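You operate a simulated robot arm through the tools that you are given. There is no shell and no other tool. Be economical: measure what you need, move in short steps, check, and stop when the job is done.

You are at the controls of a simulated robot arm. One attempt, no reset.

Task
Test where the yellow valve opens and stand it on the matching field.
Fine: LOW under 20 kPa, HIGH over 30. Vent until the red lamp is out before pulling it, then shut the vent.

Only the result counts: the job must be done as asked and must still hold three seconds after the hand-in. Knocking over, shifting, dropping, spilling or breaking anything else fails it.

Robot
A 7-joint arm with a two-finger parallel gripper, fixed in place. Base frame: the origin is at the foot of the arm, x ahead of it, y to its left, z up; the work surface is at about z = 800. Units: mm, rad, N and s.
With the tool pointing down near the work surface it reaches from about 300 to 700 mm from the base axis. Its first joint turns from -1.152 to 1.152 rad. Payload 1.57 kg.
The tool frame sits at the grasp point between the pads (the TCP): z along the fingers, y along the line on which they close. The tips reach 30 mm beyond it. The gripper opens to 110 mm. The fingers are 24 mm wide and 12 mm thick; the gripper's body (48 by 112 mm) begins 78 mm behind the TCP.
Orientation is told as [roll, pitch, yaw] about the base's x, y, z axes, in that order, counted from this pose: with the fingers straight down and closing along the base's y, the tool's x points along the base's -x, its y along +y and its z along -z.

Tools
- The arm moves only by the tool move_arm. Its argument "rows" is text: rows parted by semicolons, each of 7 numbers parted by spaces: the opening, from 0 (shut) to 1 (fully open), then the shift along the tool's x, y, z in mm, then the turn, a rotation vector about the tool's x, y, z in rad. In form: grip tx ty tz rx ry rz; .... A call has 1 to 12 rows; each row is the pose to reach, as a shift and turn from the pose commanded when the call began, along the tool's axes at that moment. Rows are played at 5 a second. More than 50 mm and 0.15 rad between two rows, or a gripper value outside its range, and nothing of the call is played. A pose out of reach is approached as far as the arm can. The call stops where the force on the tool passes 40 N (or 10 N more than at its start, if that is more) or the arm is blocked; 0.2 s more then pass. Each finger travels about 108 mm/s and halts on what it meets, pressing with about 20 N; the grip force reading is that of the motor and also rises with nothing between the fingers. The clock runs only during rows and for 0.2 s after the last one: add rows that repeat a pose to give the fingers time. It gives the time, the measured TCP pose, the force on the tool (base axes), the opening and the grip force at its end, in the units of the frame above (readings bear some noise), and new pictures: "show" is both (left out), scene, wrist or none.
- Cameras (640 x 400 px; columns grow to the right, rows downward): "scene" is fixed at [176.3, -404.7, 1400.6]; the picture's right is [0.65, -0.76, 0.00], its down [-0.46, -0.39, -0.80] and it looks along [0.61, 0.51, -0.60] (base axes); focal length 368 px, centre (320, 200). "wrist" rides on the gripper at [-36, 0, -80] in the tool frame; the picture's right is [0.00, -1.00, 0.00], its down [0.97, 0.00, -0.24] and it looks along [0.24, 0.00, 0.97] (tool axes); focal length 218 px, centre (320, 200). There is no depth. A picture from a camera that has moved, and an enlarged one, comes with that camera's place and axes in the base frame and with its lens.
- close_up(camera, box): a new picture of the part [left, top, right, bottom] of that camera's present view, enlarged. It takes no simulated time.
- job_done(): hands the job in; it is judged then, once.

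Work in short steps. Places have to be worked out from the pictures, the camera data and where the tool is seen: move nearer, look again, correct. Check each grasp and each placing, and mend what went wrong. You have 120 turns and 150 pictures in all, those below and enlarged ones among them. Open the gripper and draw the arm clear of the work before you hand the job in, unless the task says otherwise; then end with one line.

The tools are called after "Call:" as name(argument=value, ...) on one line, values as JSON. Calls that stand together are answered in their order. move_arm: Moves the arm, as the interface text tells. Its arguments: {"type":"object","properties":{"rows":{"type":"string"},"show":{"type":"string","enum":["both","scene","wrist","none"]}},"required":["rows"]} The other tools are called the same way: close_up (camera, box) takes an enlarged picture of a part of a camera's view; job_done () hands the job in.

At the start:

```text
time: 0.0
ee_pos: [462.3, -153.1, 1117.3]
ee_rot: [0.0, 0.002, 0.0]
contact_force: [-0.9, 0.1, 0.5]
opening: 110.1
grasp_force: 0.0
```

scene: 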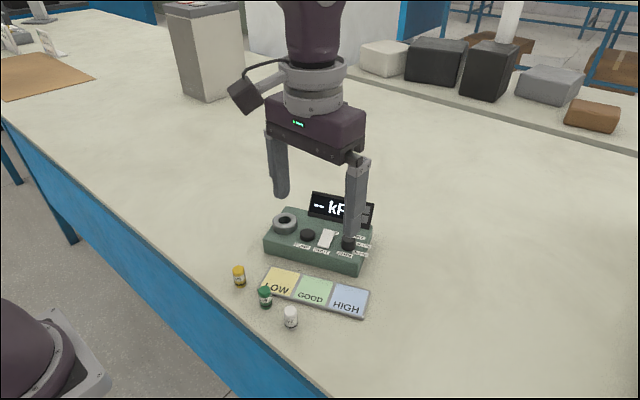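
wrist: 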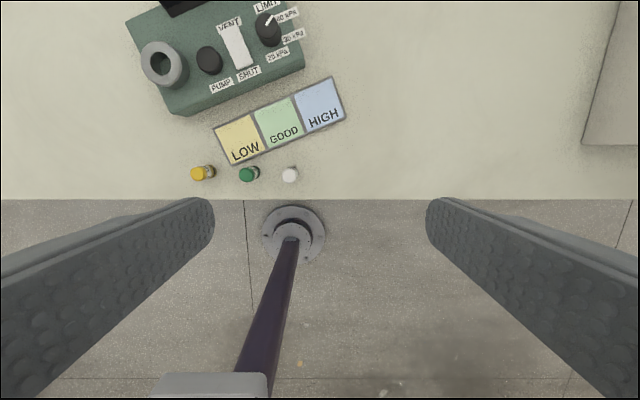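

I'll look closely at the station first.

Call:
close_up(camera="scene", box=[220, 180, 400, 340])

Call:
close_up(camera="wrist", box=[120, 0, 360, 190])

```text
2.50 times, centred on (310, 260) of scene
camera zoom: at [176.3, -404.7, 1400.6], right [0.65, -0.76, 0.0], down [-0.46, -0.39, -0.8], along [0.61, 0.51, -0.6], focal length 920 px, centre (345, 50)
```

zoom: 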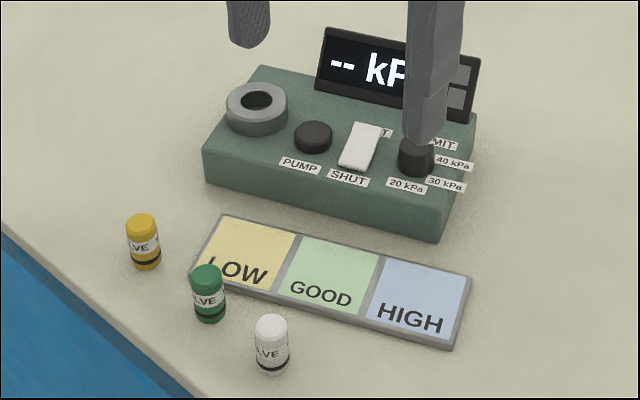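

```text
2.11 times, centred on (240, 95) of wrist
camera zoom: at [498.3, -153.5, 1196.6], right [0.0, -1.0, 0.0], down [-0.97, 0.0, 0.24], along [-0.24, 0.0, -0.97], focal length 460 px, centre (488, 421)
```

zoom: 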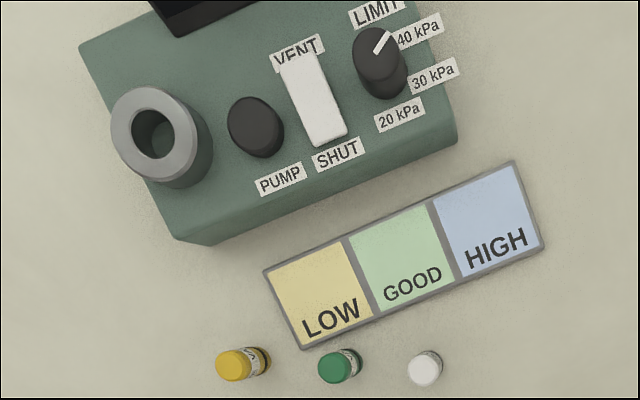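

The valves stand in a row on the near side, and the limit knob is at about 40 kPa. I'll move the wrist camera over the station to measure it.

Call:
move_arm(rows="1 -30 30 0 0 0 0; 1 -60 60 10 0 0 0; 1 -90 90 20 0 0 0; 1 -110 120 30 0 0 0; 1 -130 150 40 0 0 0;1 -130 170 40 0 0 0")

```text
time: 1.4
ee_pos: [593.0, 16.2, 1075.4]
ee_rot: [0.0, 0.001, 0.0]
contact_force: [-0.3, 0.3, 0.1]
opening: 110.1
grasp_force: 0.2
camera wrist: at [629.5, 16.9, 1154.1], right [0.0, -1.0, 0.0], down [-0.97, 0.0, 0.24], along [-0.24, 0.0, -0.97], focal length 218 px, centre (320, 200)
```

scene: 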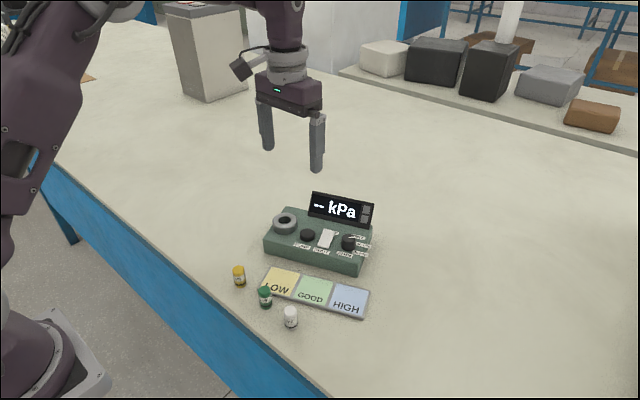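
wrist: 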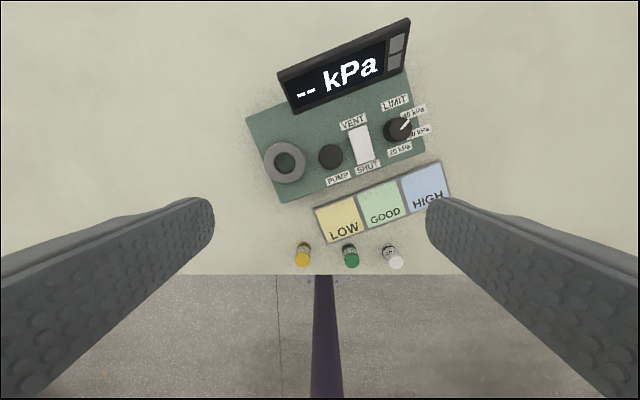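

Now closer views of both.

Call:
close_up(camera="wrist", box=[235, 10, 475, 160])

Call:
close_up(camera="wrist", box=[235, 130, 475, 280])

Call:
close_up(camera="scene", box=[220, 180, 380, 280])

Call:
close_up(camera="scene", box=[220, 240, 380, 340])

```text
2.67 times, centred on (355, 85) of wrist
camera zoom: at [629.5, 16.9, 1154.1], right [0.0, -1.0, 0.0], down [-0.97, 0.0, 0.24], along [-0.24, 0.0, -0.97], focal length 582 px, centre (227, 507)
```

zoom: 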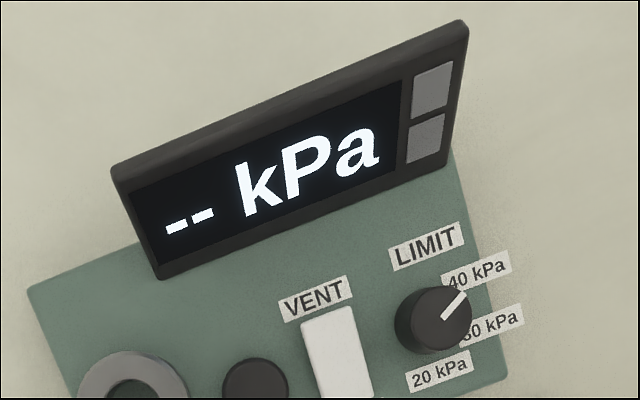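

```text
2.67 times, centred on (355, 205) of wrist
camera zoom: at [629.5, 16.9, 1154.1], right [0.0, -1.0, 0.0], down [-0.97, 0.0, 0.24], along [-0.24, 0.0, -0.97], focal length 582 px, centre (227, 187)
```

zoom: 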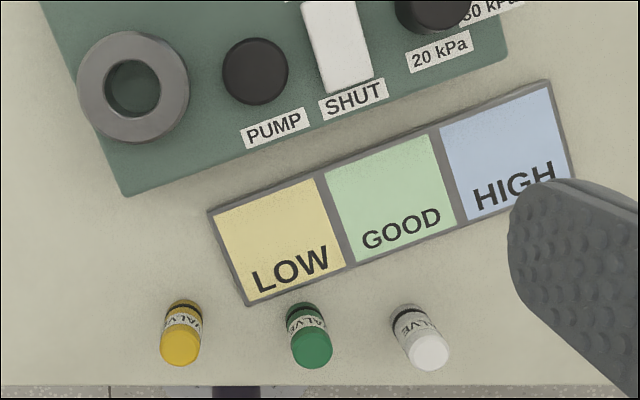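

```text
4.00 times, centred on (300, 230) of scene
camera zoom: at [176.3, -404.7, 1400.6], right [0.65, -0.76, 0.0], down [-0.46, -0.39, -0.8], along [0.61, 0.51, -0.6], focal length 1471 px, centre (400, 80)
```

zoom: 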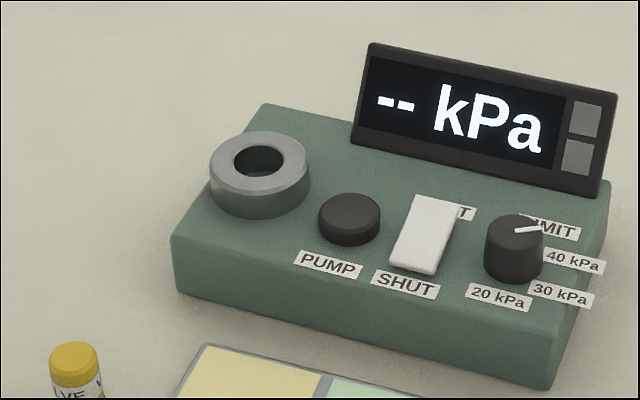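

```text
4.00 times, centred on (300, 290) of scene
camera zoom: at [176.3, -404.7, 1400.6], right [0.65, -0.76, 0.0], down [-0.46, -0.39, -0.8], along [0.61, 0.51, -0.6], focal length 1471 px, centre (400, -160)
```

zoom: 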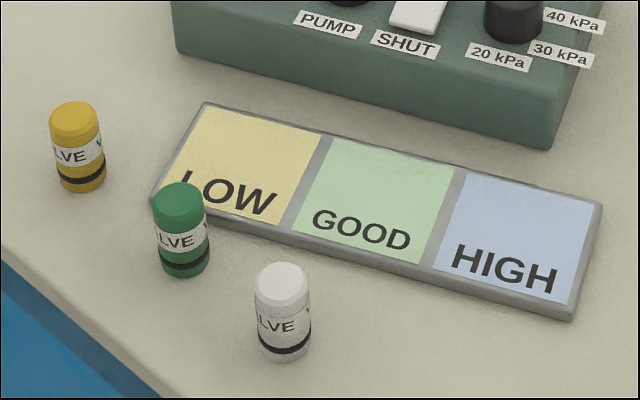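

The rocker looks pressed on its SHUT end and the limit is at 40. I put the yellow valve at about (457, 45), top z≈843, and the socket at about (609, 62), top z≈866. The fields are LOW (506,-17), GOOD (535,-85) and HIGH (568,-153). I'll go above the yellow valve.

Call:
move_arm(rows="1 30 6 25 0 0 0; 0.9 60 12 50 0 0 0; 0.8 90 18 75 0 0 0; 0.6 115 24 100 0 0 0; 0.6 136 29 117 0 0 0; 0.6 136 29 137 0 0 0; 0.6 136 29 137 0 0 0")

```text
time: 3.0
ee_pos: [456.1, 47.0, 938.8]
ee_rot: [0.0, 0.002, -0.003]
contact_force: [-0.5, -0.4, -1.1]
opening: 65.9
grasp_force: 0.2
camera wrist: at [492.1, 45.5, 1018.7], right [0.0, -1.0, 0.0], down [-0.97, 0.0, 0.24], along [-0.24, 0.0, -0.97], focal length 218 px, centre (320, 200)
```

scene: 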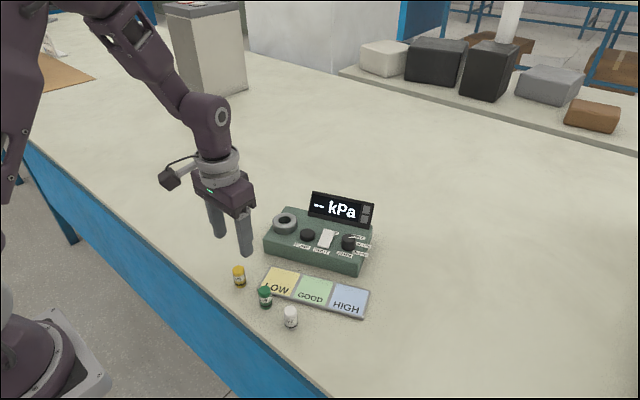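
wrist: 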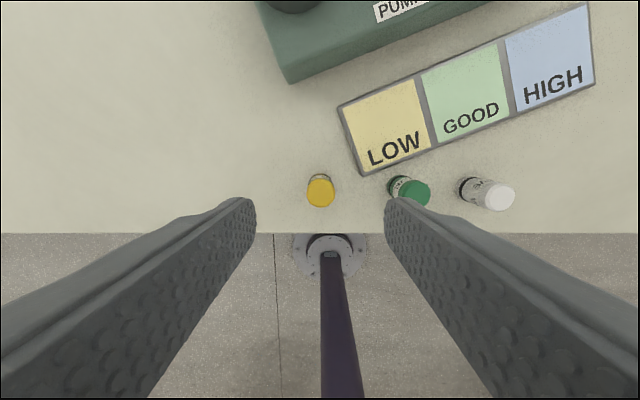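

The valve is centred between the fingers. I'll descend so that the tips reach about z=822, leaving the lower part free for the socket, and then close.

Call:
move_arm(rows="0.6 0 0 30 0 0 0; 0.6 0 0 60 0 0 0; 0.6 0 0 80 0 0 0; 0.6 0 0 87 0 0 0; 0.3 0 0 87 0 0 0; 0 0 0 87 0 0 0; 0 0 0 87 0 0 0; 0 0 0 87 0 0 0")

```text
time: 4.8
ee_pos: [456.3, 46.8, 850.8]
ee_rot: [0.0, -0.001, 0.001]
contact_force: [0.4, -0.3, -0.5]
opening: 21.9
grasp_force: 20.0
camera wrist: at [492.4, 46.2, 930.2], right [0.0, -1.0, 0.0], down [-0.97, 0.0, 0.24], along [-0.24, 0.0, -0.97], focal length 218 px, centre (320, 200)
```

scene: 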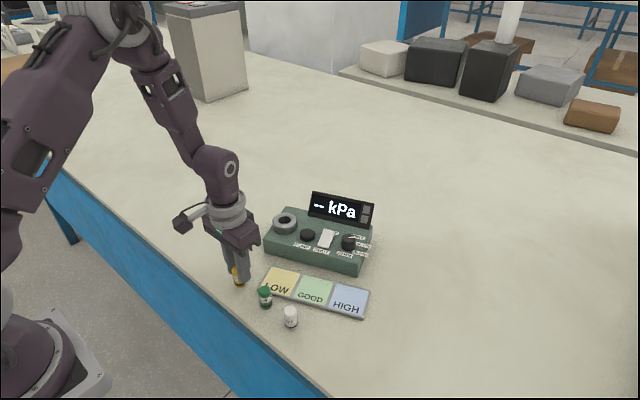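
wrist: 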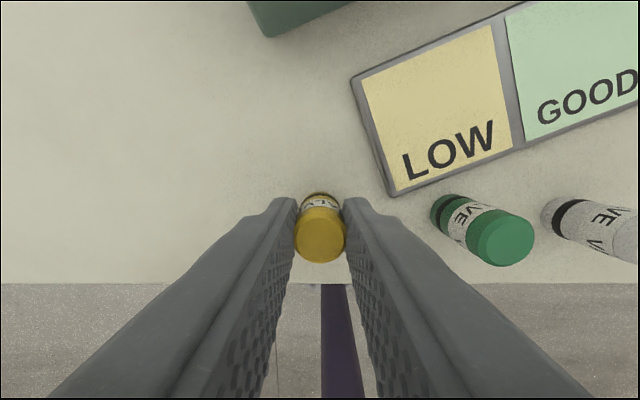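

Gripped at 22 mm diameter. I'll lift and approach short of the socket for a look into it.

Call:
move_arm(rows="0 0 0 -40 0 0 0; 0 0 0 -80 0 0 0; 0 -15 4 -110 0 0 0; 0 -50 8 -120 0 0 0; 0 -85 12 -120 0 0 0; 0 -104 16 -120 0 0 0; 0 -104 16 -120 0 0 0")

Call:
close_up(camera="wrist", box=[220, 60, 460, 210])

```text
time: 6.4
ee_pos: [560.5, 65.7, 973.1]
ee_rot: [0.001, 0.002, -0.002]
contact_force: [0.1, 0.8, -0.3]
opening: 22.2
grasp_force: 20.0
camera wrist: at [596.0, 64.4, 1052.4], right [0.0, -1.0, 0.0], down [-0.97, 0.0, 0.24], along [-0.24, 0.0, -0.97], focal length 218 px, centre (320, 200)
```

scene: 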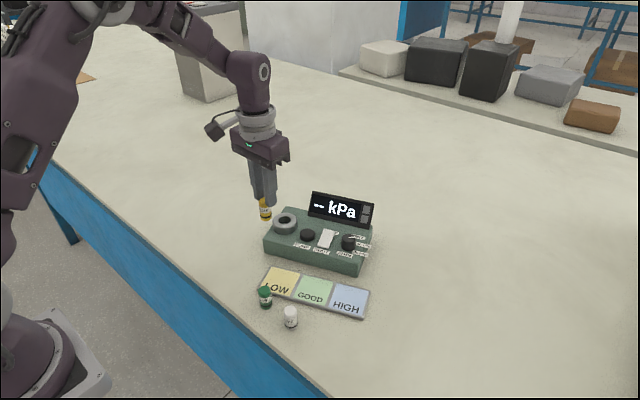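
wrist: 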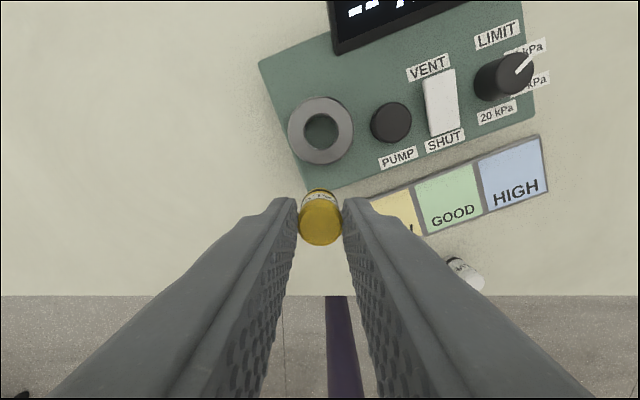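

```text
2.67 times, centred on (340, 135) of wrist
camera zoom: at [596.0, 64.4, 1052.4], right [0.0, -1.0, 0.0], down [-0.97, 0.0, 0.24], along [-0.24, 0.0, -0.97], focal length 582 px, centre (267, 373)
```

zoom: 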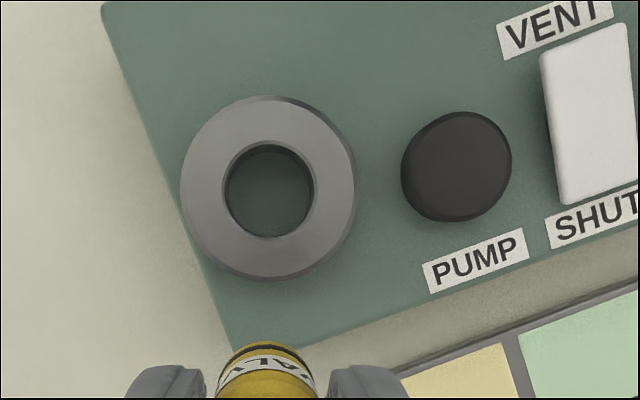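

The socket is a plain ring with its floor near deck height, and it's aligned in y. The valve's image shifted a little after lifting, so I'll check how it sits in the grip.

Call:
close_up(camera="wrist", box=[240, 170, 400, 270])

Call:
close_up(camera="scene", box=[220, 160, 320, 240])

```text
4.00 times, centred on (320, 220) of wrist
camera zoom: at [596.0, 64.4, 1052.4], right [0.0, -1.0, 0.0], down [-0.97, 0.0, 0.24], along [-0.24, 0.0, -0.97], focal length 873 px, centre (320, 120)
```

zoom: 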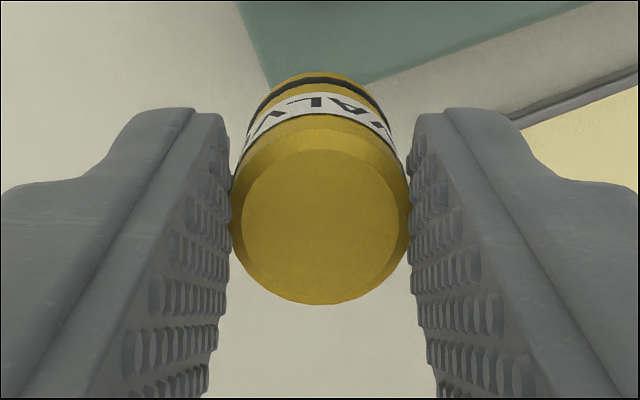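

```text
5.00 times, centred on (270, 200) of scene
camera zoom: at [176.3, -404.7, 1400.6], right [0.65, -0.76, 0.0], down [-0.46, -0.39, -0.8], along [0.61, 0.51, -0.6], focal length 1839 px, centre (570, 200)
```

zoom: 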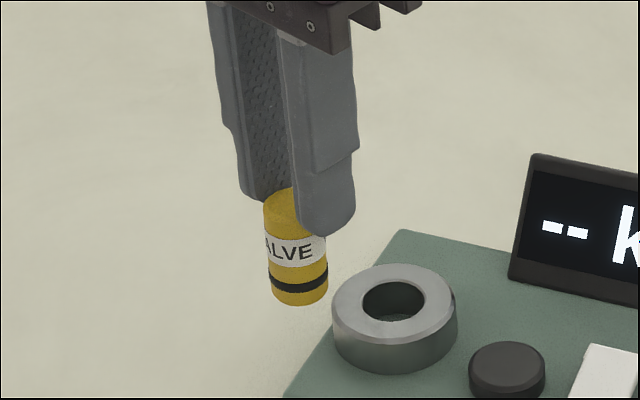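

The valve is upright but appears to have slid about 10 mm down in the grip. That's fine for insertion. I'll move it gently over the socket and check.

Call:
move_arm(rows="0 -16 0 0 0 0 0; 0 -32 -0.3 0 0 0 0; 0 -48.5 -0.5 0 0 0 0; 0 -48.5 -0.5 10 0 0 0; 0 -48.5 -0.5 20 0 0 0; 0 -48.5 -0.5 20 0 0 0", show="none")

Call:
close_up(camera="wrist", box=[240, 150, 400, 250])

Call:
close_up(camera="scene", box=[230, 160, 330, 240])

```text
time: 7.8
ee_pos: [609.5, 63.0, 952.3]
ee_rot: [0.001, 0.001, 0.0]
contact_force: [0.2, -0.4, 0.5]
opening: 22.3
grasp_force: 19.4
```

```text
4.00 times, centred on (320, 200) of wrist
camera zoom: at [645.1, 62.5, 1032.1], right [0.0, -1.0, 0.0], down [-0.97, 0.0, 0.24], along [-0.24, 0.0, -0.97], focal length 873 px, centre (320, 200)
```

zoom: 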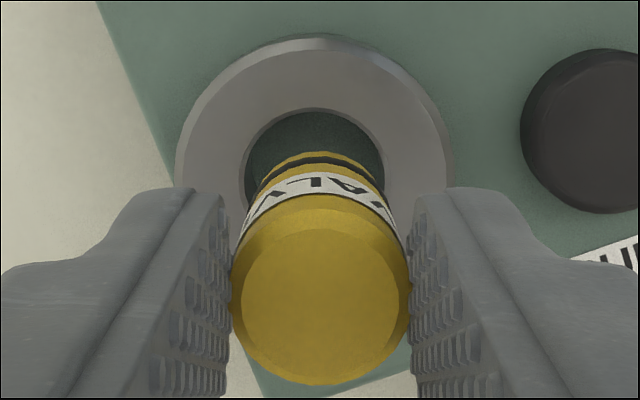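

```text
5.00 times, centred on (280, 200) of scene
camera zoom: at [176.3, -404.7, 1400.6], right [0.65, -0.76, 0.0], down [-0.46, -0.39, -0.8], along [0.61, 0.51, -0.6], focal length 1839 px, centre (520, 200)
```

zoom: 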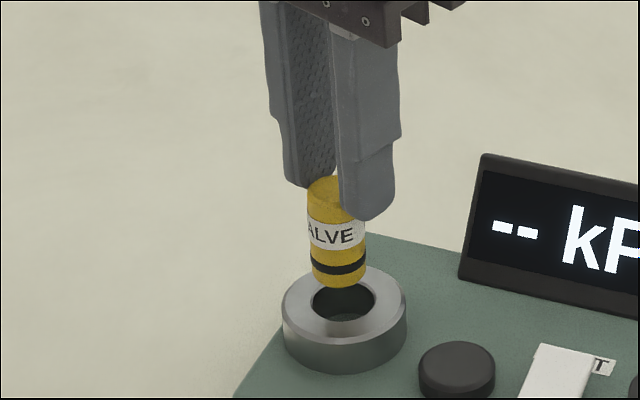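

The grip is stable now. The socket seems about 2 mm further in +x than the valve axis, so I'll nudge, lower 11 mm and check again.

Call:
move_arm(rows="0 -2 0.3 0 0 0 0; 0 -2 0.3 6 0 0 0; 0 -2 0.3 11 0 0 0; 0 -2 0.3 11 0 0 0", show="none")

Call:
close_up(camera="wrist", box=[240, 150, 400, 250])

Call:
close_up(camera="scene", box=[250, 180, 330, 240])

```text
time: 8.8
ee_pos: [609.6, 62.4, 941.2]
ee_rot: [0.001, -0.001, 0.0]
contact_force: [0.6, -0.1, -0.1]
opening: 22.4
grasp_force: 20.4
```

```text
4.00 times, centred on (320, 200) of wrist
camera zoom: at [646.3, 61.4, 1021.0], right [0.0, -1.0, 0.0], down [-0.97, 0.0, 0.24], along [-0.24, 0.0, -0.97], focal length 873 px, centre (320, 200)
```

zoom: 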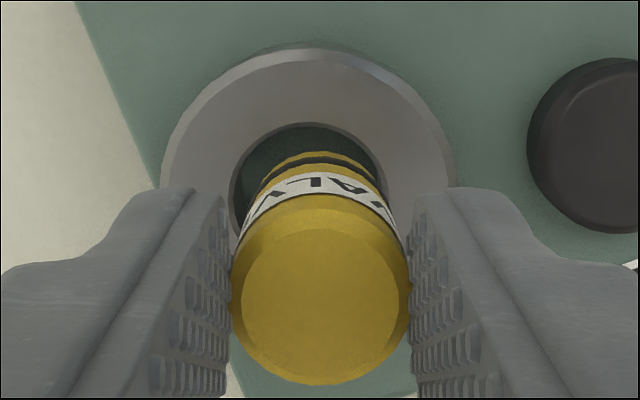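

```text
6.67 times, centred on (290, 210) of scene
camera zoom: at [176.3, -404.7, 1400.6], right [0.65, -0.76, 0.0], down [-0.46, -0.39, -0.8], along [0.61, 0.51, -0.6], focal length 2452 px, centre (520, 133)
```

zoom: 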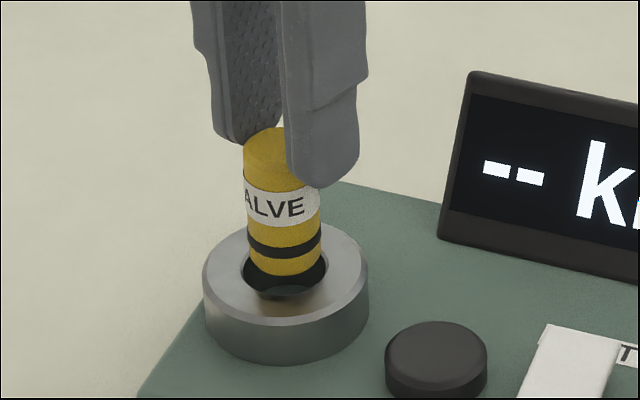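

The wrist view shows the socket 1.8 mm further in +y and 1–2 mm further in +x. I'll correct that and lower into the hole, watching the force.

Call:
move_arm(rows="0 -1.3 1.7 0 0 0 0; 0 -1.3 1.7 0 0 0 0; 0 -1.3 1.7 5 0 0 0; 0 -1.3 1.7 10 0 0 0; 0 -1.3 1.7 13 0 0 0; 0 -1.3 1.7 13 0 0 0", show="none")

Call:
close_up(camera="wrist", box=[240, 150, 400, 250])

Call:
close_up(camera="scene", box=[250, 180, 330, 240])

```text
time: 10.2
ee_pos: [610.7, 64.1, 929.6]
ee_rot: [-0.001, 0.0, -0.001]
contact_force: [0.1, -0.5, -0.3]
opening: 22.0
grasp_force: 20.5
```

```text
4.00 times, centred on (320, 200) of wrist
camera zoom: at [647.6, 62.8, 1009.0], right [0.0, -1.0, 0.0], down [-0.97, 0.0, 0.24], along [-0.24, 0.0, -0.97], focal length 873 px, centre (320, 200)
```

zoom: 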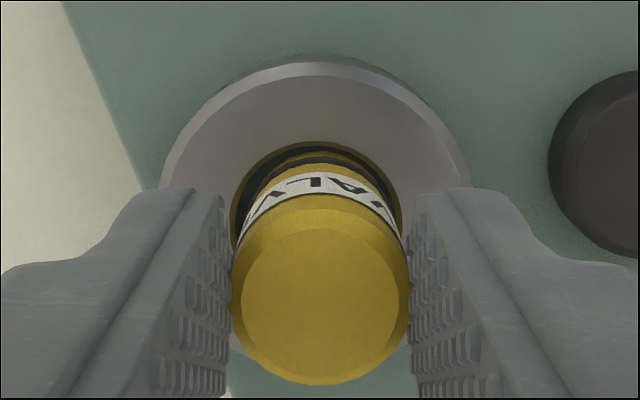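

```text
6.67 times, centred on (290, 210) of scene
camera zoom: at [176.3, -404.7, 1400.6], right [0.65, -0.76, 0.0], down [-0.46, -0.39, -0.8], along [0.61, 0.51, -0.6], focal length 2452 px, centre (520, 133)
```

zoom: 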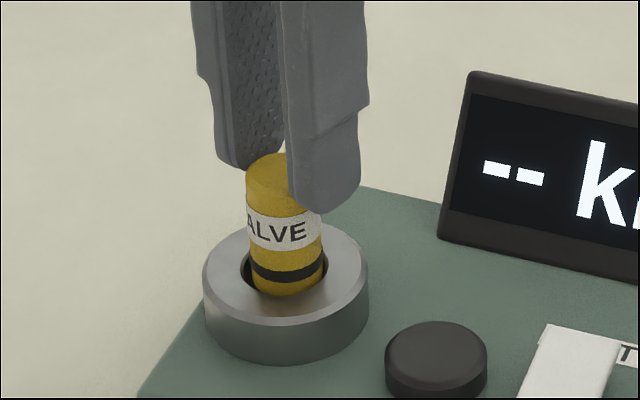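

It's inside the rim with no force. I'll continue down.

Call:
move_arm(rows="0 -0.4 0.5 3 0 0 0; 0 -0.4 0.5 6 0 0 0; 0 -0.4 0.5 9 0 0 0; 0 -0.4 0.5 12 0 0 0; 0 -0.4 0.5 15 0 0 0; 0 -0.4 0.5 18 0 0 0", show="none")

Call:
close_up(camera="wrist", box=[240, 150, 400, 250])

Call:
close_up(camera="scene", box=[250, 180, 330, 240])

```text
time: 11.6
ee_pos: [613.0, 64.6, 911.0]
ee_rot: [0.0, -0.002, 0.0]
contact_force: [-0.7, -0.2, 19.3]
opening: 22.4
grasp_force: 19.7
```

```text
4.00 times, centred on (320, 200) of wrist
camera zoom: at [648.9, 63.1, 990.8], right [0.0, -1.0, 0.0], down [-0.97, 0.0, 0.24], along [-0.24, 0.0, -0.97], focal length 873 px, centre (320, 200)
```

zoom: 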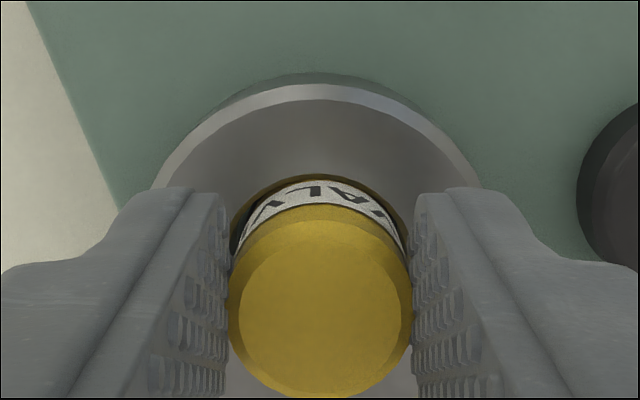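

```text
6.67 times, centred on (290, 210) of scene
camera zoom: at [175.9, -404.7, 1400.6], right [0.65, -0.76, 0.0], down [-0.46, -0.39, -0.8], along [0.61, 0.51, -0.6], focal length 2452 px, centre (520, 133)
```

zoom: 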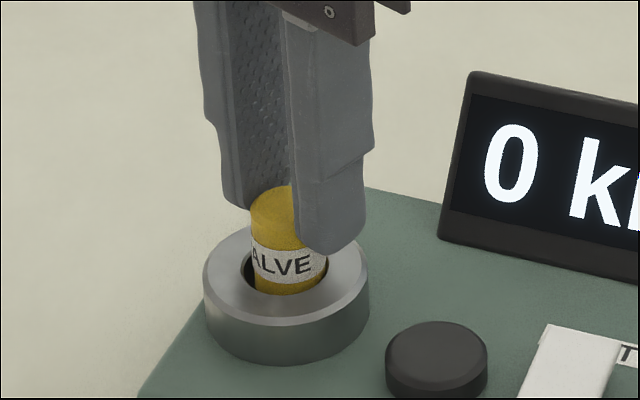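

The display reads "0 kPa", so it's seated. I'll release and rise straight up.

Call:
move_arm(rows="0 0 0 -2 0 0 0; 0.2 0 0 -2 0 0 0; 0.4 0 0 -2 0 0 0; 0.4 0 0 -2 0 0 0; 0.4 0 0 -30 0 0 0; 0.4 0 0 -65 0 0 0; 0.2 0 0 -65 0 0 0; 0 0 0 -65 0 0 0; 0 0 0 -65 0 0 0", show="wrist")

Call:
close_up(camera="scene", box=[240, 180, 400, 280])

```text
time: 13.6
ee_pos: [614.8, 63.9, 975.6]
ee_rot: [-0.001, 0.0, 0.0]
contact_force: [0.0, 0.4, -0.7]
opening: 0.2
grasp_force: 20.0
camera wrist: at [651.0, 63.0, 1055.1], right [0.0, -1.0, 0.0], down [-0.97, 0.0, 0.24], along [-0.24, 0.0, -0.97], focal length 218 px, centre (320, 200)
```

wrist: 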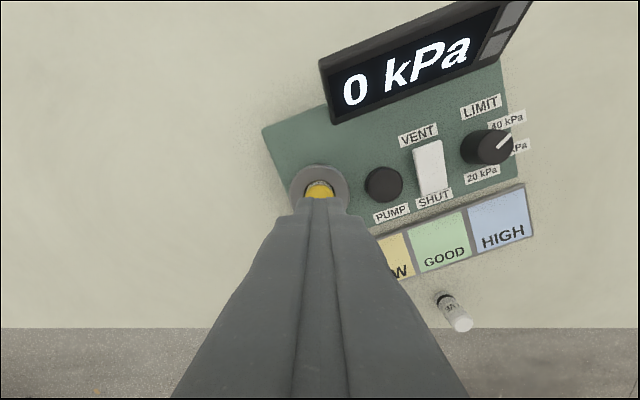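

```text
4.00 times, centred on (320, 230) of scene
camera zoom: at [176.3, -404.7, 1400.6], right [0.65, -0.76, 0.0], down [-0.46, -0.39, -0.8], along [0.61, 0.51, -0.6], focal length 1471 px, centre (320, 80)
```

zoom: 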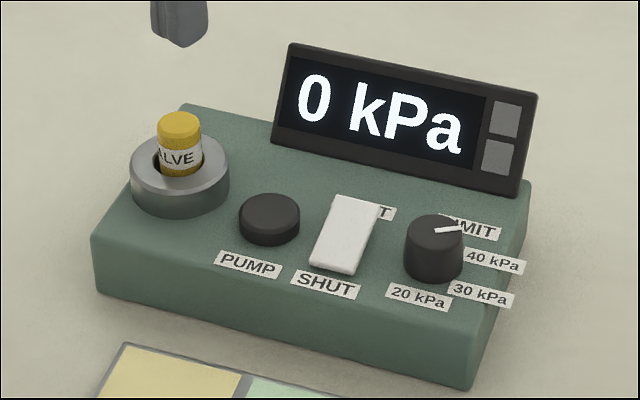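

The station is live at 0 kPa and the valve stands upright in the socket. The pump button is at about (618, 2), top z≈857. I'll go over it with closed fingers.

Call:
move_arm(rows="0 -2 -30 0 0 0 0; 0 -4 -61 0 0 0 0; 0 -4 -61 30 0 0 0; 0 -4 -61 65 0 0 0; 0 -4 -61 65 0 0 0", show="wrist")

Call:
close_up(camera="scene", box=[240, 180, 400, 280])

```text
time: 14.8
ee_pos: [616.7, 5.5, 908.9]
ee_rot: [0.001, -0.001, 0.0]
contact_force: [0.2, 0.5, 0.2]
opening: 0.0
grasp_force: 19.9
camera wrist: at [653.3, 4.0, 988.3], right [0.0, -1.0, 0.0], down [-0.97, 0.0, 0.24], along [-0.24, 0.0, -0.97], focal length 218 px, centre (320, 200)
```

wrist: 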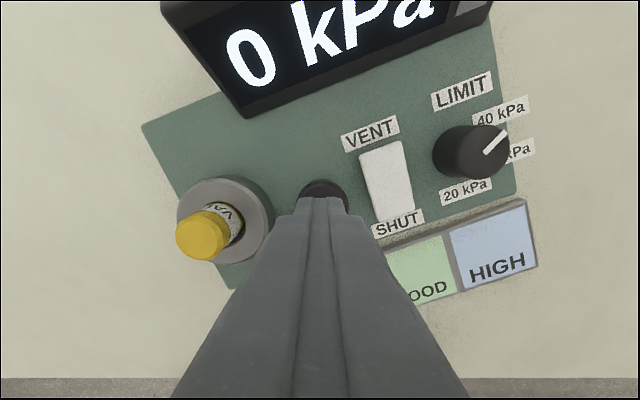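

```text
4.00 times, centred on (320, 230) of scene
camera zoom: at [176.3, -404.7, 1400.6], right [0.65, -0.76, 0.0], down [-0.46, -0.39, -0.8], along [0.61, 0.51, -0.6], focal length 1471 px, centre (320, 80)
```

zoom: 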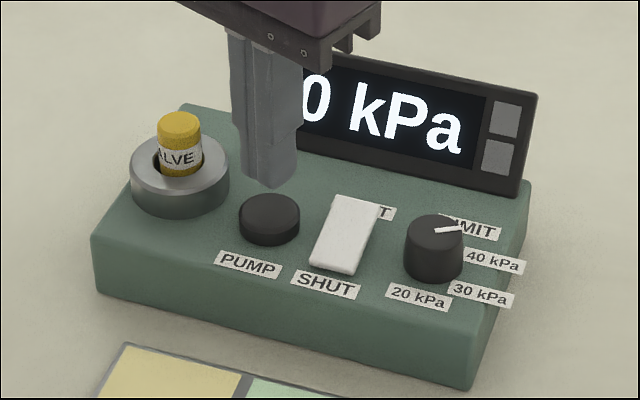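

The tip is right above the pump. I'll press it gently.

Call:
move_arm(rows="0 0 0 10 0 0 0; 0 0 0 18 0 0 0; 0 0 0 22 0 0 0; 0 0 0 25 0 0 0; 0 0 0 28 0 0 0", show="scene")

Call:
close_up(camera="scene", box=[240, 180, 400, 280])

```text
time: 16.0
ee_pos: [617.7, 3.9, 882.9]
ee_rot: [0.001, 0.0, 0.0]
contact_force: [-0.3, 0.8, 2.4]
opening: 0.0
grasp_force: 20.4
```

scene: 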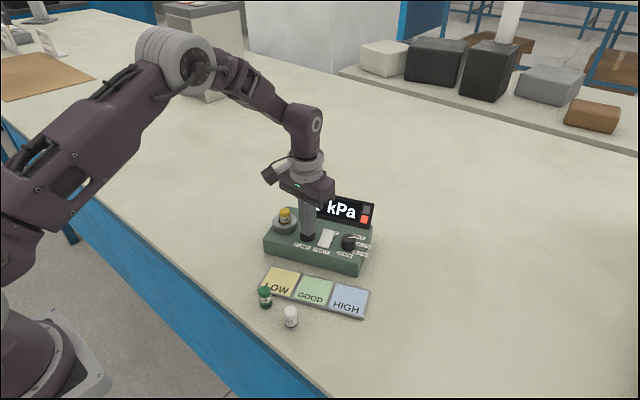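

```text
4.00 times, centred on (320, 230) of scene
camera zoom: at [176.2, -404.6, 1400.6], right [0.65, -0.76, 0.0], down [-0.46, -0.39, -0.8], along [0.61, 0.51, -0.6], focal length 1471 px, centre (320, 80)
```

zoom: 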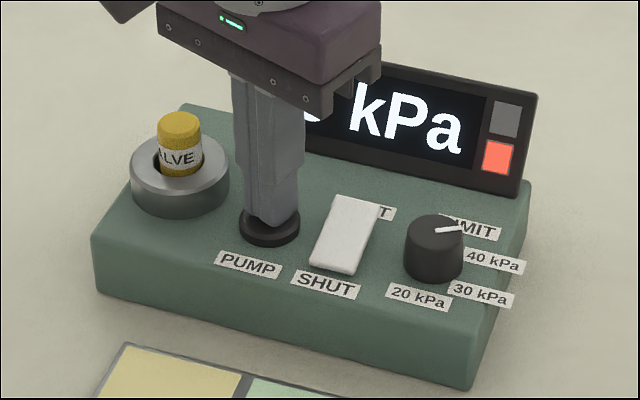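

The red lamp is lit, so there's pressure. I'll read the number through the wrist camera.

Call:
close_up(camera="wrist", box=[140, 0, 500, 225])

```text
1.78 times, centred on (320, 112) of wrist
camera zoom: at [652.7, 2.6, 962.5], right [0.0, -1.0, 0.0], down [-0.97, 0.0, 0.24], along [-0.24, 0.0, -0.97], focal length 388 px, centre (320, 356)
```

zoom: 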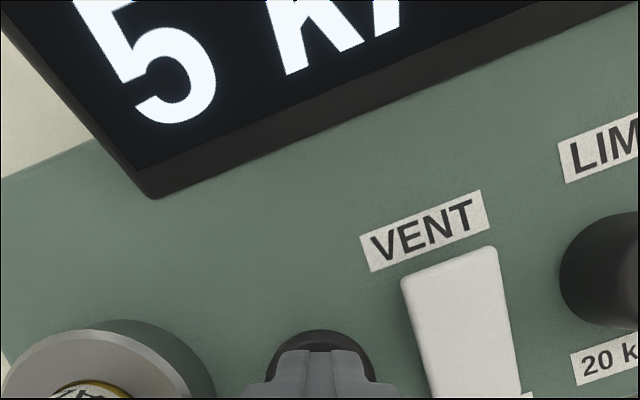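

It reads 5 kPa. I'll hold briefly to see if it rises while pressed.

Call:
move_arm(rows="0 0 0 0 0 0 0; 0 0 0 0 0 0 0", show="wrist")

```text
time: 16.6
ee_pos: [617.1, 4.4, 882.7]
ee_rot: [0.001, 0.0, 0.001]
contact_force: [-0.4, 1.9, 1.9]
opening: 0.0
grasp_force: 19.7
camera wrist: at [652.7, 2.6, 962.3], right [0.0, -1.0, 0.0], down [-0.97, 0.0, 0.24], along [-0.24, 0.0, -0.97], focal length 218 px, centre (320, 200)
```

wrist: 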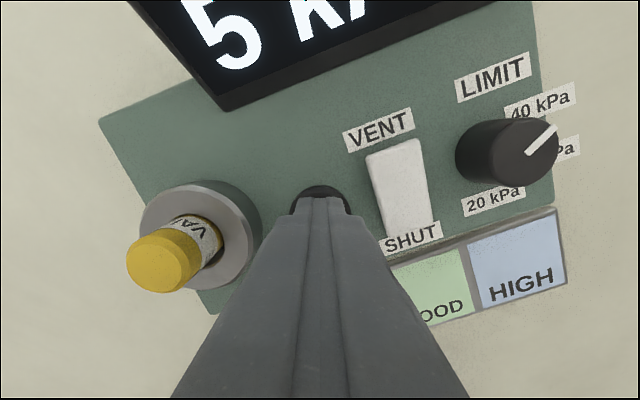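

It holds at 5, so the pump works per stroke. I'll lift, press once more, lift, and read.

Call:
move_arm(rows="0 0 0 -10 0 0 0; 0 0 0 -10 0 0 0; 0 0 0 -4 0 0 0; 0 0 0 0 0 0 0; 0 0 0 0 0 0 0; 0 0 0 -10 0 0 0; 0 0 0 -20 0 0 0", show="wrist")

```text
time: 18.2
ee_pos: [616.7, 2.4, 904.5]
ee_rot: [0.0, 0.0, 0.002]
contact_force: [0.4, -0.4, 1.1]
opening: 0.0
grasp_force: 19.6
camera wrist: at [653.3, 1.7, 983.1], right [0.0, -1.0, 0.0], down [-0.97, 0.0, 0.24], along [-0.24, 0.0, -0.97], focal length 218 px, centre (320, 200)
```

wrist: 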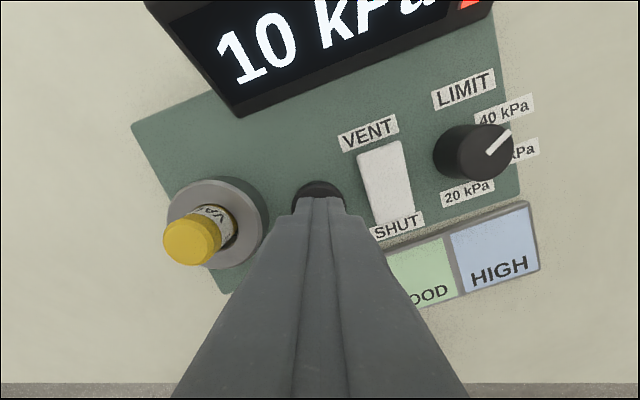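

Each stroke adds 5 kPa. Next stroke, watching the number and lamps.

Call:
move_arm(rows="0 0 0 12 0 0 0; 0 0 0 20 0 0 0; 0 0 0 20 0 0 0; 0 0 0 10 0 0 0; 0 0 0 0 0 0 0", show="both")

```text
time: 19.4
ee_pos: [618.0, 3.8, 903.1]
ee_rot: [-0.001, 0.0, 0.0]
contact_force: [-0.2, 0.3, -0.2]
opening: 0.0
grasp_force: 20.0
camera wrist: at [654.1, 2.8, 982.7], right [0.0, -1.0, 0.0], down [-0.97, 0.0, 0.24], along [-0.24, 0.0, -0.97], focal length 218 px, centre (320, 200)
```

scene: 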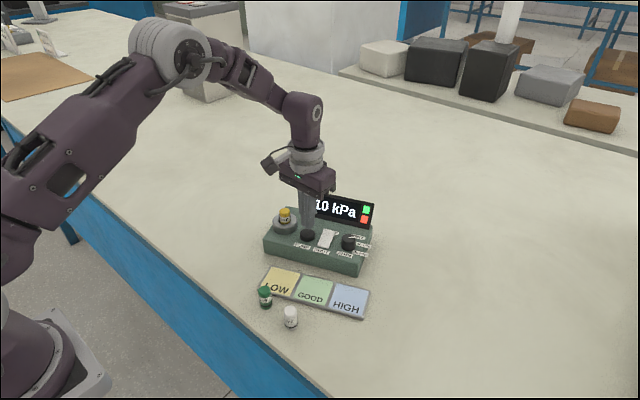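
wrist: 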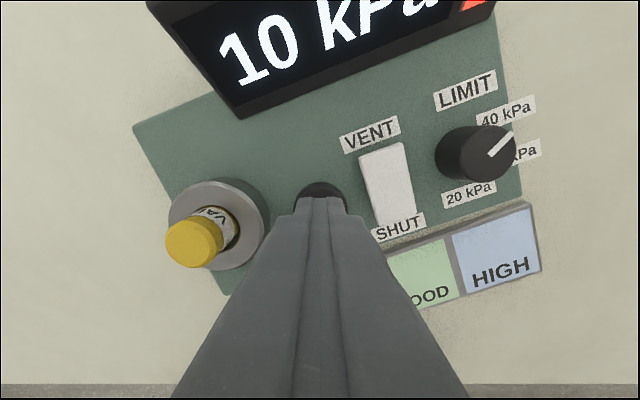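

The green lamp is lit and pressure stayed at 10 after a third stroke, so the valve opened. One more stroke, ending pressed, to confirm it doesn't climb.

Call:
move_arm(rows="0 0 0 12 0 0 0; 0 0 0 20 0 0 0", show="both")

Call:
move_arm(rows="0 0 0 -10 0 0 0; 0 0 0 -25 0 0 0; 0 0 0 -25 0 0 0; 0 0 0 -25 0 0 0; 0 0 0 -25 0 0 0; 0 0 0 -25 0 0 0", show="both")

```text
time: 20.0
ee_pos: [618.3, 3.7, 884.2]
ee_rot: [0.0, -0.002, -0.001]
contact_force: [0.8, 0.2, 0.9]
opening: 0.0
grasp_force: 20.4
camera wrist: at [653.9, 2.9, 963.0], right [0.0, -1.0, 0.0], down [-0.97, 0.0, 0.24], along [-0.24, 0.0, -0.97], focal length 218 px, centre (320, 200)
```

scene: 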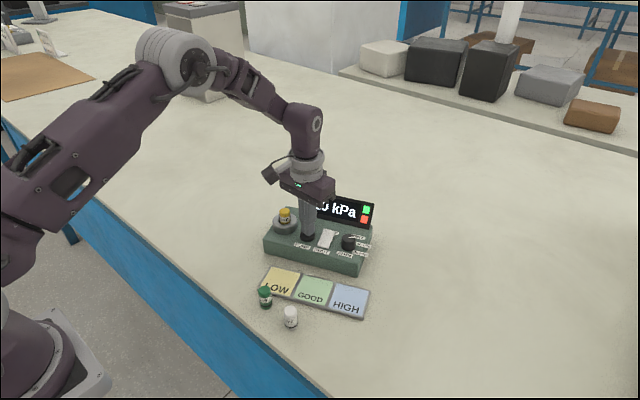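
wrist: 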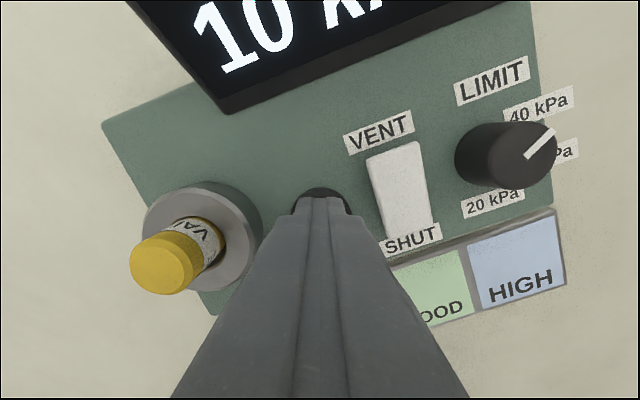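

```text
time: 21.4
ee_pos: [616.1, 4.5, 907.0]
ee_rot: [0.001, 0.0, 0.001]
contact_force: [0.0, 0.7, 0.4]
opening: 0.2
grasp_force: 19.9
camera wrist: at [652.7, 2.7, 986.8], right [0.0, -1.0, 0.0], down [-0.97, 0.0, 0.24], along [-0.24, 0.0, -0.97], focal length 218 px, centre (320, 200)
```

scene: 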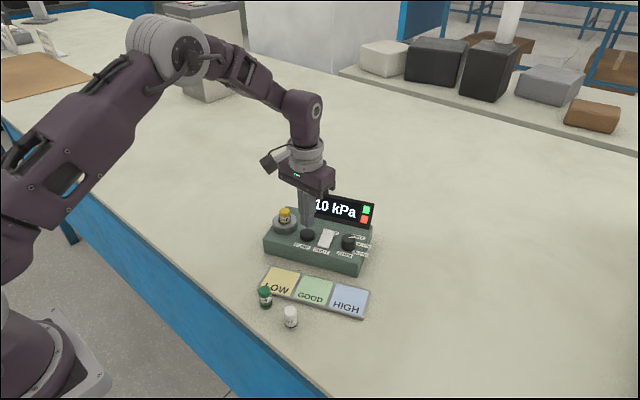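
wrist: 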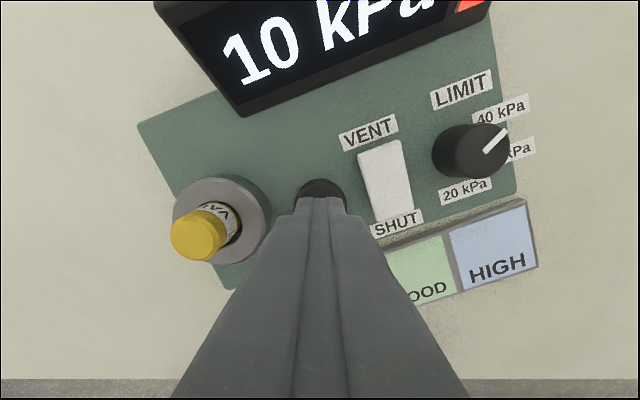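

The reading stays at 10 kPa with the green lamp on, so it opens at about 10 kPa and belongs on LOW. Next is the VENT end of the rocker, at about (645,-33).

Call:
move_arm(rows="0 0 0 -10 0 0 0; 0 -14 -18 -10 0 0 0; 0 -28 -36 -10 0 0 0; 0 -28 -36 -10 0 0 0", show="wrist")

Call:
close_up(camera="scene", box=[240, 180, 400, 280])

```text
time: 22.4
ee_pos: [643.4, -33.2, 917.1]
ee_rot: [0.0, -0.002, 0.001]
contact_force: [0.5, -0.2, -0.3]
opening: 0.2
grasp_force: 19.6
camera wrist: at [679.6, -33.3, 997.6], right [0.0, -1.0, 0.0], down [-0.97, 0.0, 0.24], along [-0.24, 0.0, -0.97], focal length 218 px, centre (320, 200)
```

wrist: 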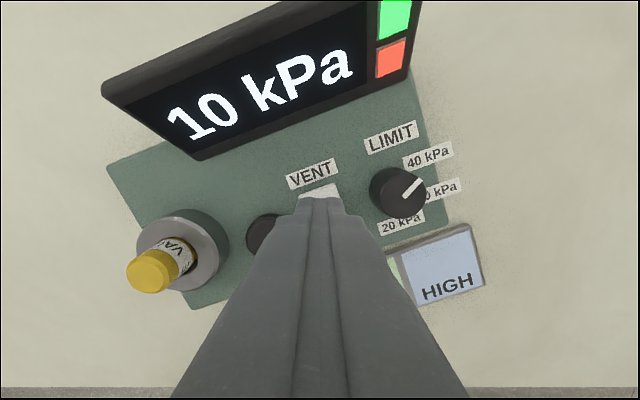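

```text
4.00 times, centred on (320, 230) of scene
camera zoom: at [176.3, -404.7, 1400.6], right [0.65, -0.76, 0.0], down [-0.46, -0.39, -0.8], along [0.61, 0.51, -0.6], focal length 1471 px, centre (320, 80)
```

zoom: 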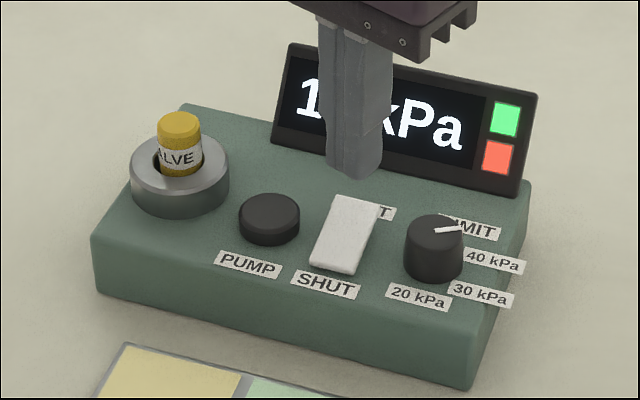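

The tip is above the VENT end. I'll press down gradually.

Call:
move_arm(rows="0 0 0 12 0 0 0; 0 0 0 20 0 0 0; 0 0 0 26 0 0 0; 0 0 0 30 0 0 0; 0 0 0 33 0 0 0", show="wrist")

Call:
close_up(camera="scene", box=[240, 180, 400, 280])

```text
time: 23.6
ee_pos: [645.3, -32.8, 884.9]
ee_rot: [0.001, -0.001, -0.001]
contact_force: [0.0, 2.4, 9.1]
opening: 0.1
grasp_force: 19.8
camera wrist: at [681.7, -32.8, 965.1], right [0.0, -1.0, 0.0], down [-0.97, 0.0, 0.24], along [-0.24, 0.0, -0.97], focal length 218 px, centre (320, 200)
```

wrist: 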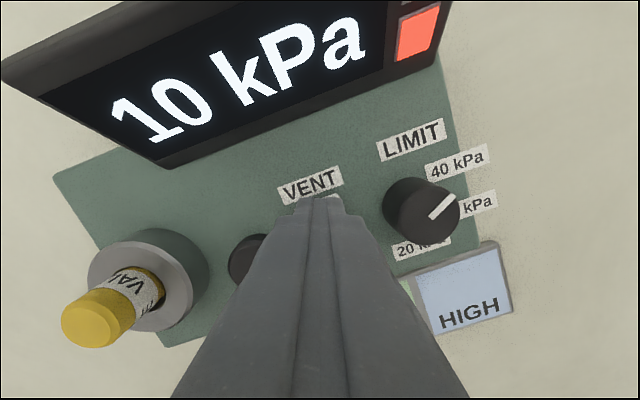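

```text
4.00 times, centred on (320, 230) of scene
camera zoom: at [176.1, -404.6, 1400.7], right [0.65, -0.76, 0.0], down [-0.46, -0.39, -0.8], along [0.61, 0.51, -0.6], focal length 1471 px, centre (320, 80)
```

zoom: 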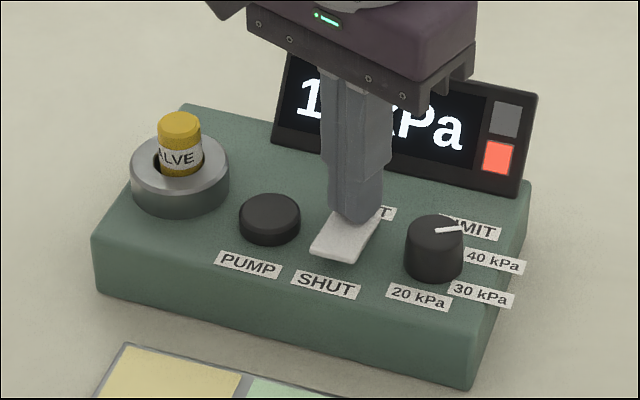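

The green lamp went out and the rocker is tipping. I'll press a bit more and wait.

Call:
move_arm(rows="0 0 0 3 0 0 0; 0 0 0 4 0 0 0; 0 0 0 4 0 0 0; 0 0 0 4 0 0 0; 0 0 0 4 0 0 0", show="none")

Call:
close_up(camera="scene", box=[240, 180, 400, 280])

```text
time: 24.1
ee_pos: [645.9, -31.9, 885.2]
ee_rot: [0.0, -0.005, -0.001]
contact_force: [-6.4, 2.4, 10.8]
opening: 0.1
grasp_force: 19.9
stopped in row 2: the force on the tool passed its limit (the readings are from after the stop); the commanded pose is now the measured one
```

```text
4.00 times, centred on (320, 230) of scene
camera zoom: at [175.9, -404.6, 1400.7], right [0.65, -0.76, 0.0], down [-0.46, -0.39, -0.8], along [0.61, 0.51, -0.6], focal length 1471 px, centre (320, 80)
```

zoom: 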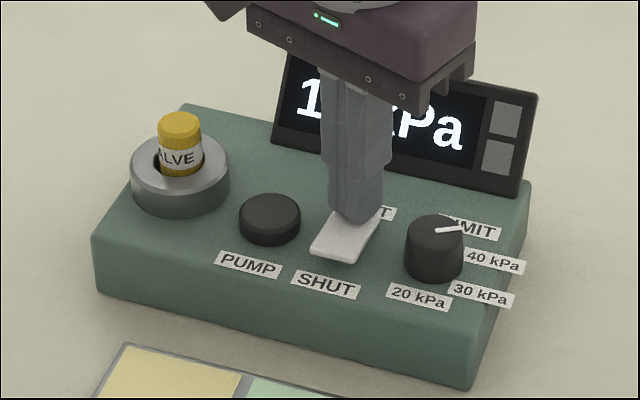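

The red lamp looks out but a "1" still shows. I'll lift off and re-read.

Call:
move_arm(rows="0 0 0 -15 0 0 0; 0 0 0 -30 0 0 0; 0 0 0 -30 0 0 0; 0 0 0 -30 0 0 0; 0 0 0 -30 0 0 0", show="wrist")

Call:
close_up(camera="scene", box=[240, 180, 400, 280])

```text
time: 25.3
ee_pos: [646.2, -33.8, 914.9]
ee_rot: [-0.001, -0.006, -0.001]
contact_force: [-0.6, 0.0, -0.3]
opening: 0.0
grasp_force: 20.0
camera wrist: at [681.3, -34.1, 994.9], right [0.0, -1.0, 0.0], down [-0.97, 0.0, 0.23], along [-0.23, 0.0, -0.97], focal length 218 px, centre (320, 200)
```

wrist: 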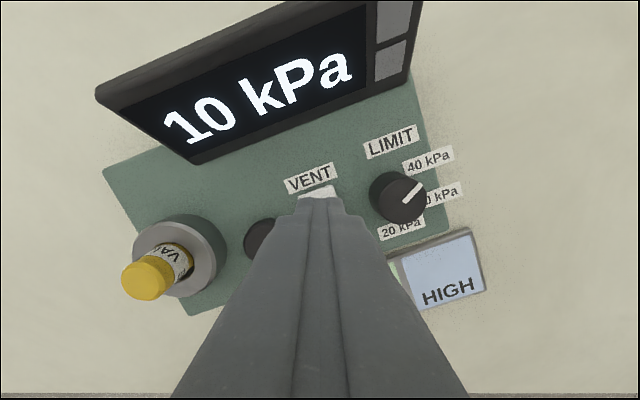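

```text
4.00 times, centred on (320, 230) of scene
camera zoom: at [176.3, -404.7, 1400.6], right [0.65, -0.76, 0.0], down [-0.46, -0.39, -0.8], along [0.61, 0.51, -0.6], focal length 1471 px, centre (320, 80)
```

zoom: 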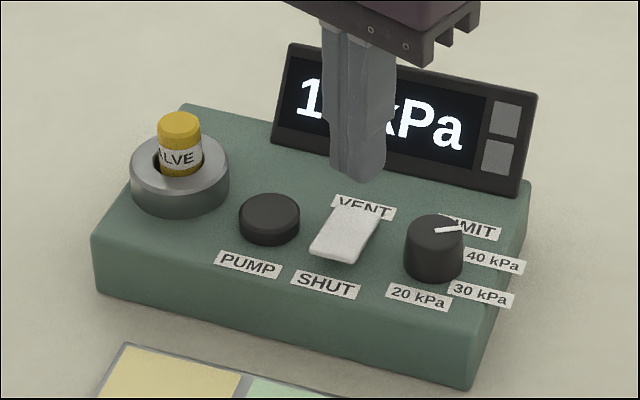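

The red lamp is out and the rocker stays on VENT; the 10 is the held reading. I'll return above the valve with the gripper partly open.

Call:
move_arm(rows="0 0 0 -30 0 0.006 0; 0.1 0 0 -55 0 0.006 0; 0.3 10 30 -55 0 0.006 0; 0.42 22 64 -55 0 0.006 0; 0.42 34 97 -55 0 0.006 0; 0.42 34 97 -40 0 0.006 0; 0.42 34 97 -40 0 0.006 0", show="wrist")

Call:
close_up(camera="scene", box=[240, 160, 360, 240])

```text
time: 26.9
ee_pos: [611.7, 64.8, 952.3]
ee_rot: [-0.001, 0.0, 0.0]
contact_force: [-1.0, -0.1, 0.7]
opening: 45.9
grasp_force: 0.0
camera wrist: at [646.8, 64.5, 1032.8], right [0.0, -1.0, 0.0], down [-0.97, 0.0, 0.24], along [-0.24, 0.0, -0.97], focal length 218 px, centre (320, 200)
```

wrist: 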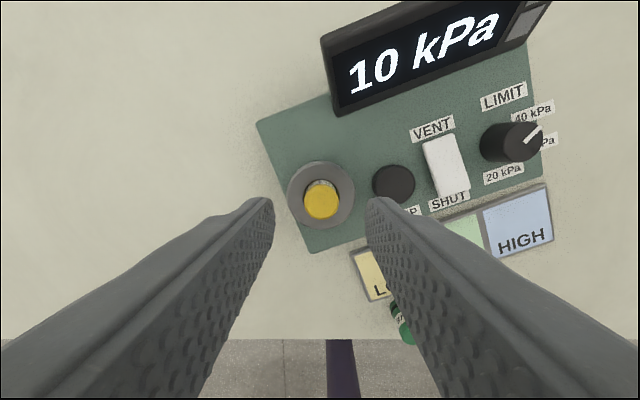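

```text
5.00 times, centred on (300, 200) of scene
camera zoom: at [176.3, -404.7, 1400.6], right [0.65, -0.76, 0.0], down [-0.46, -0.39, -0.8], along [0.61, 0.51, -0.6], focal length 1839 px, centre (420, 200)
```

zoom: 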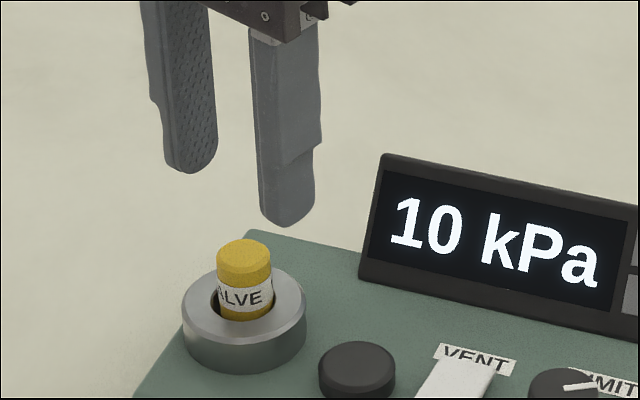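

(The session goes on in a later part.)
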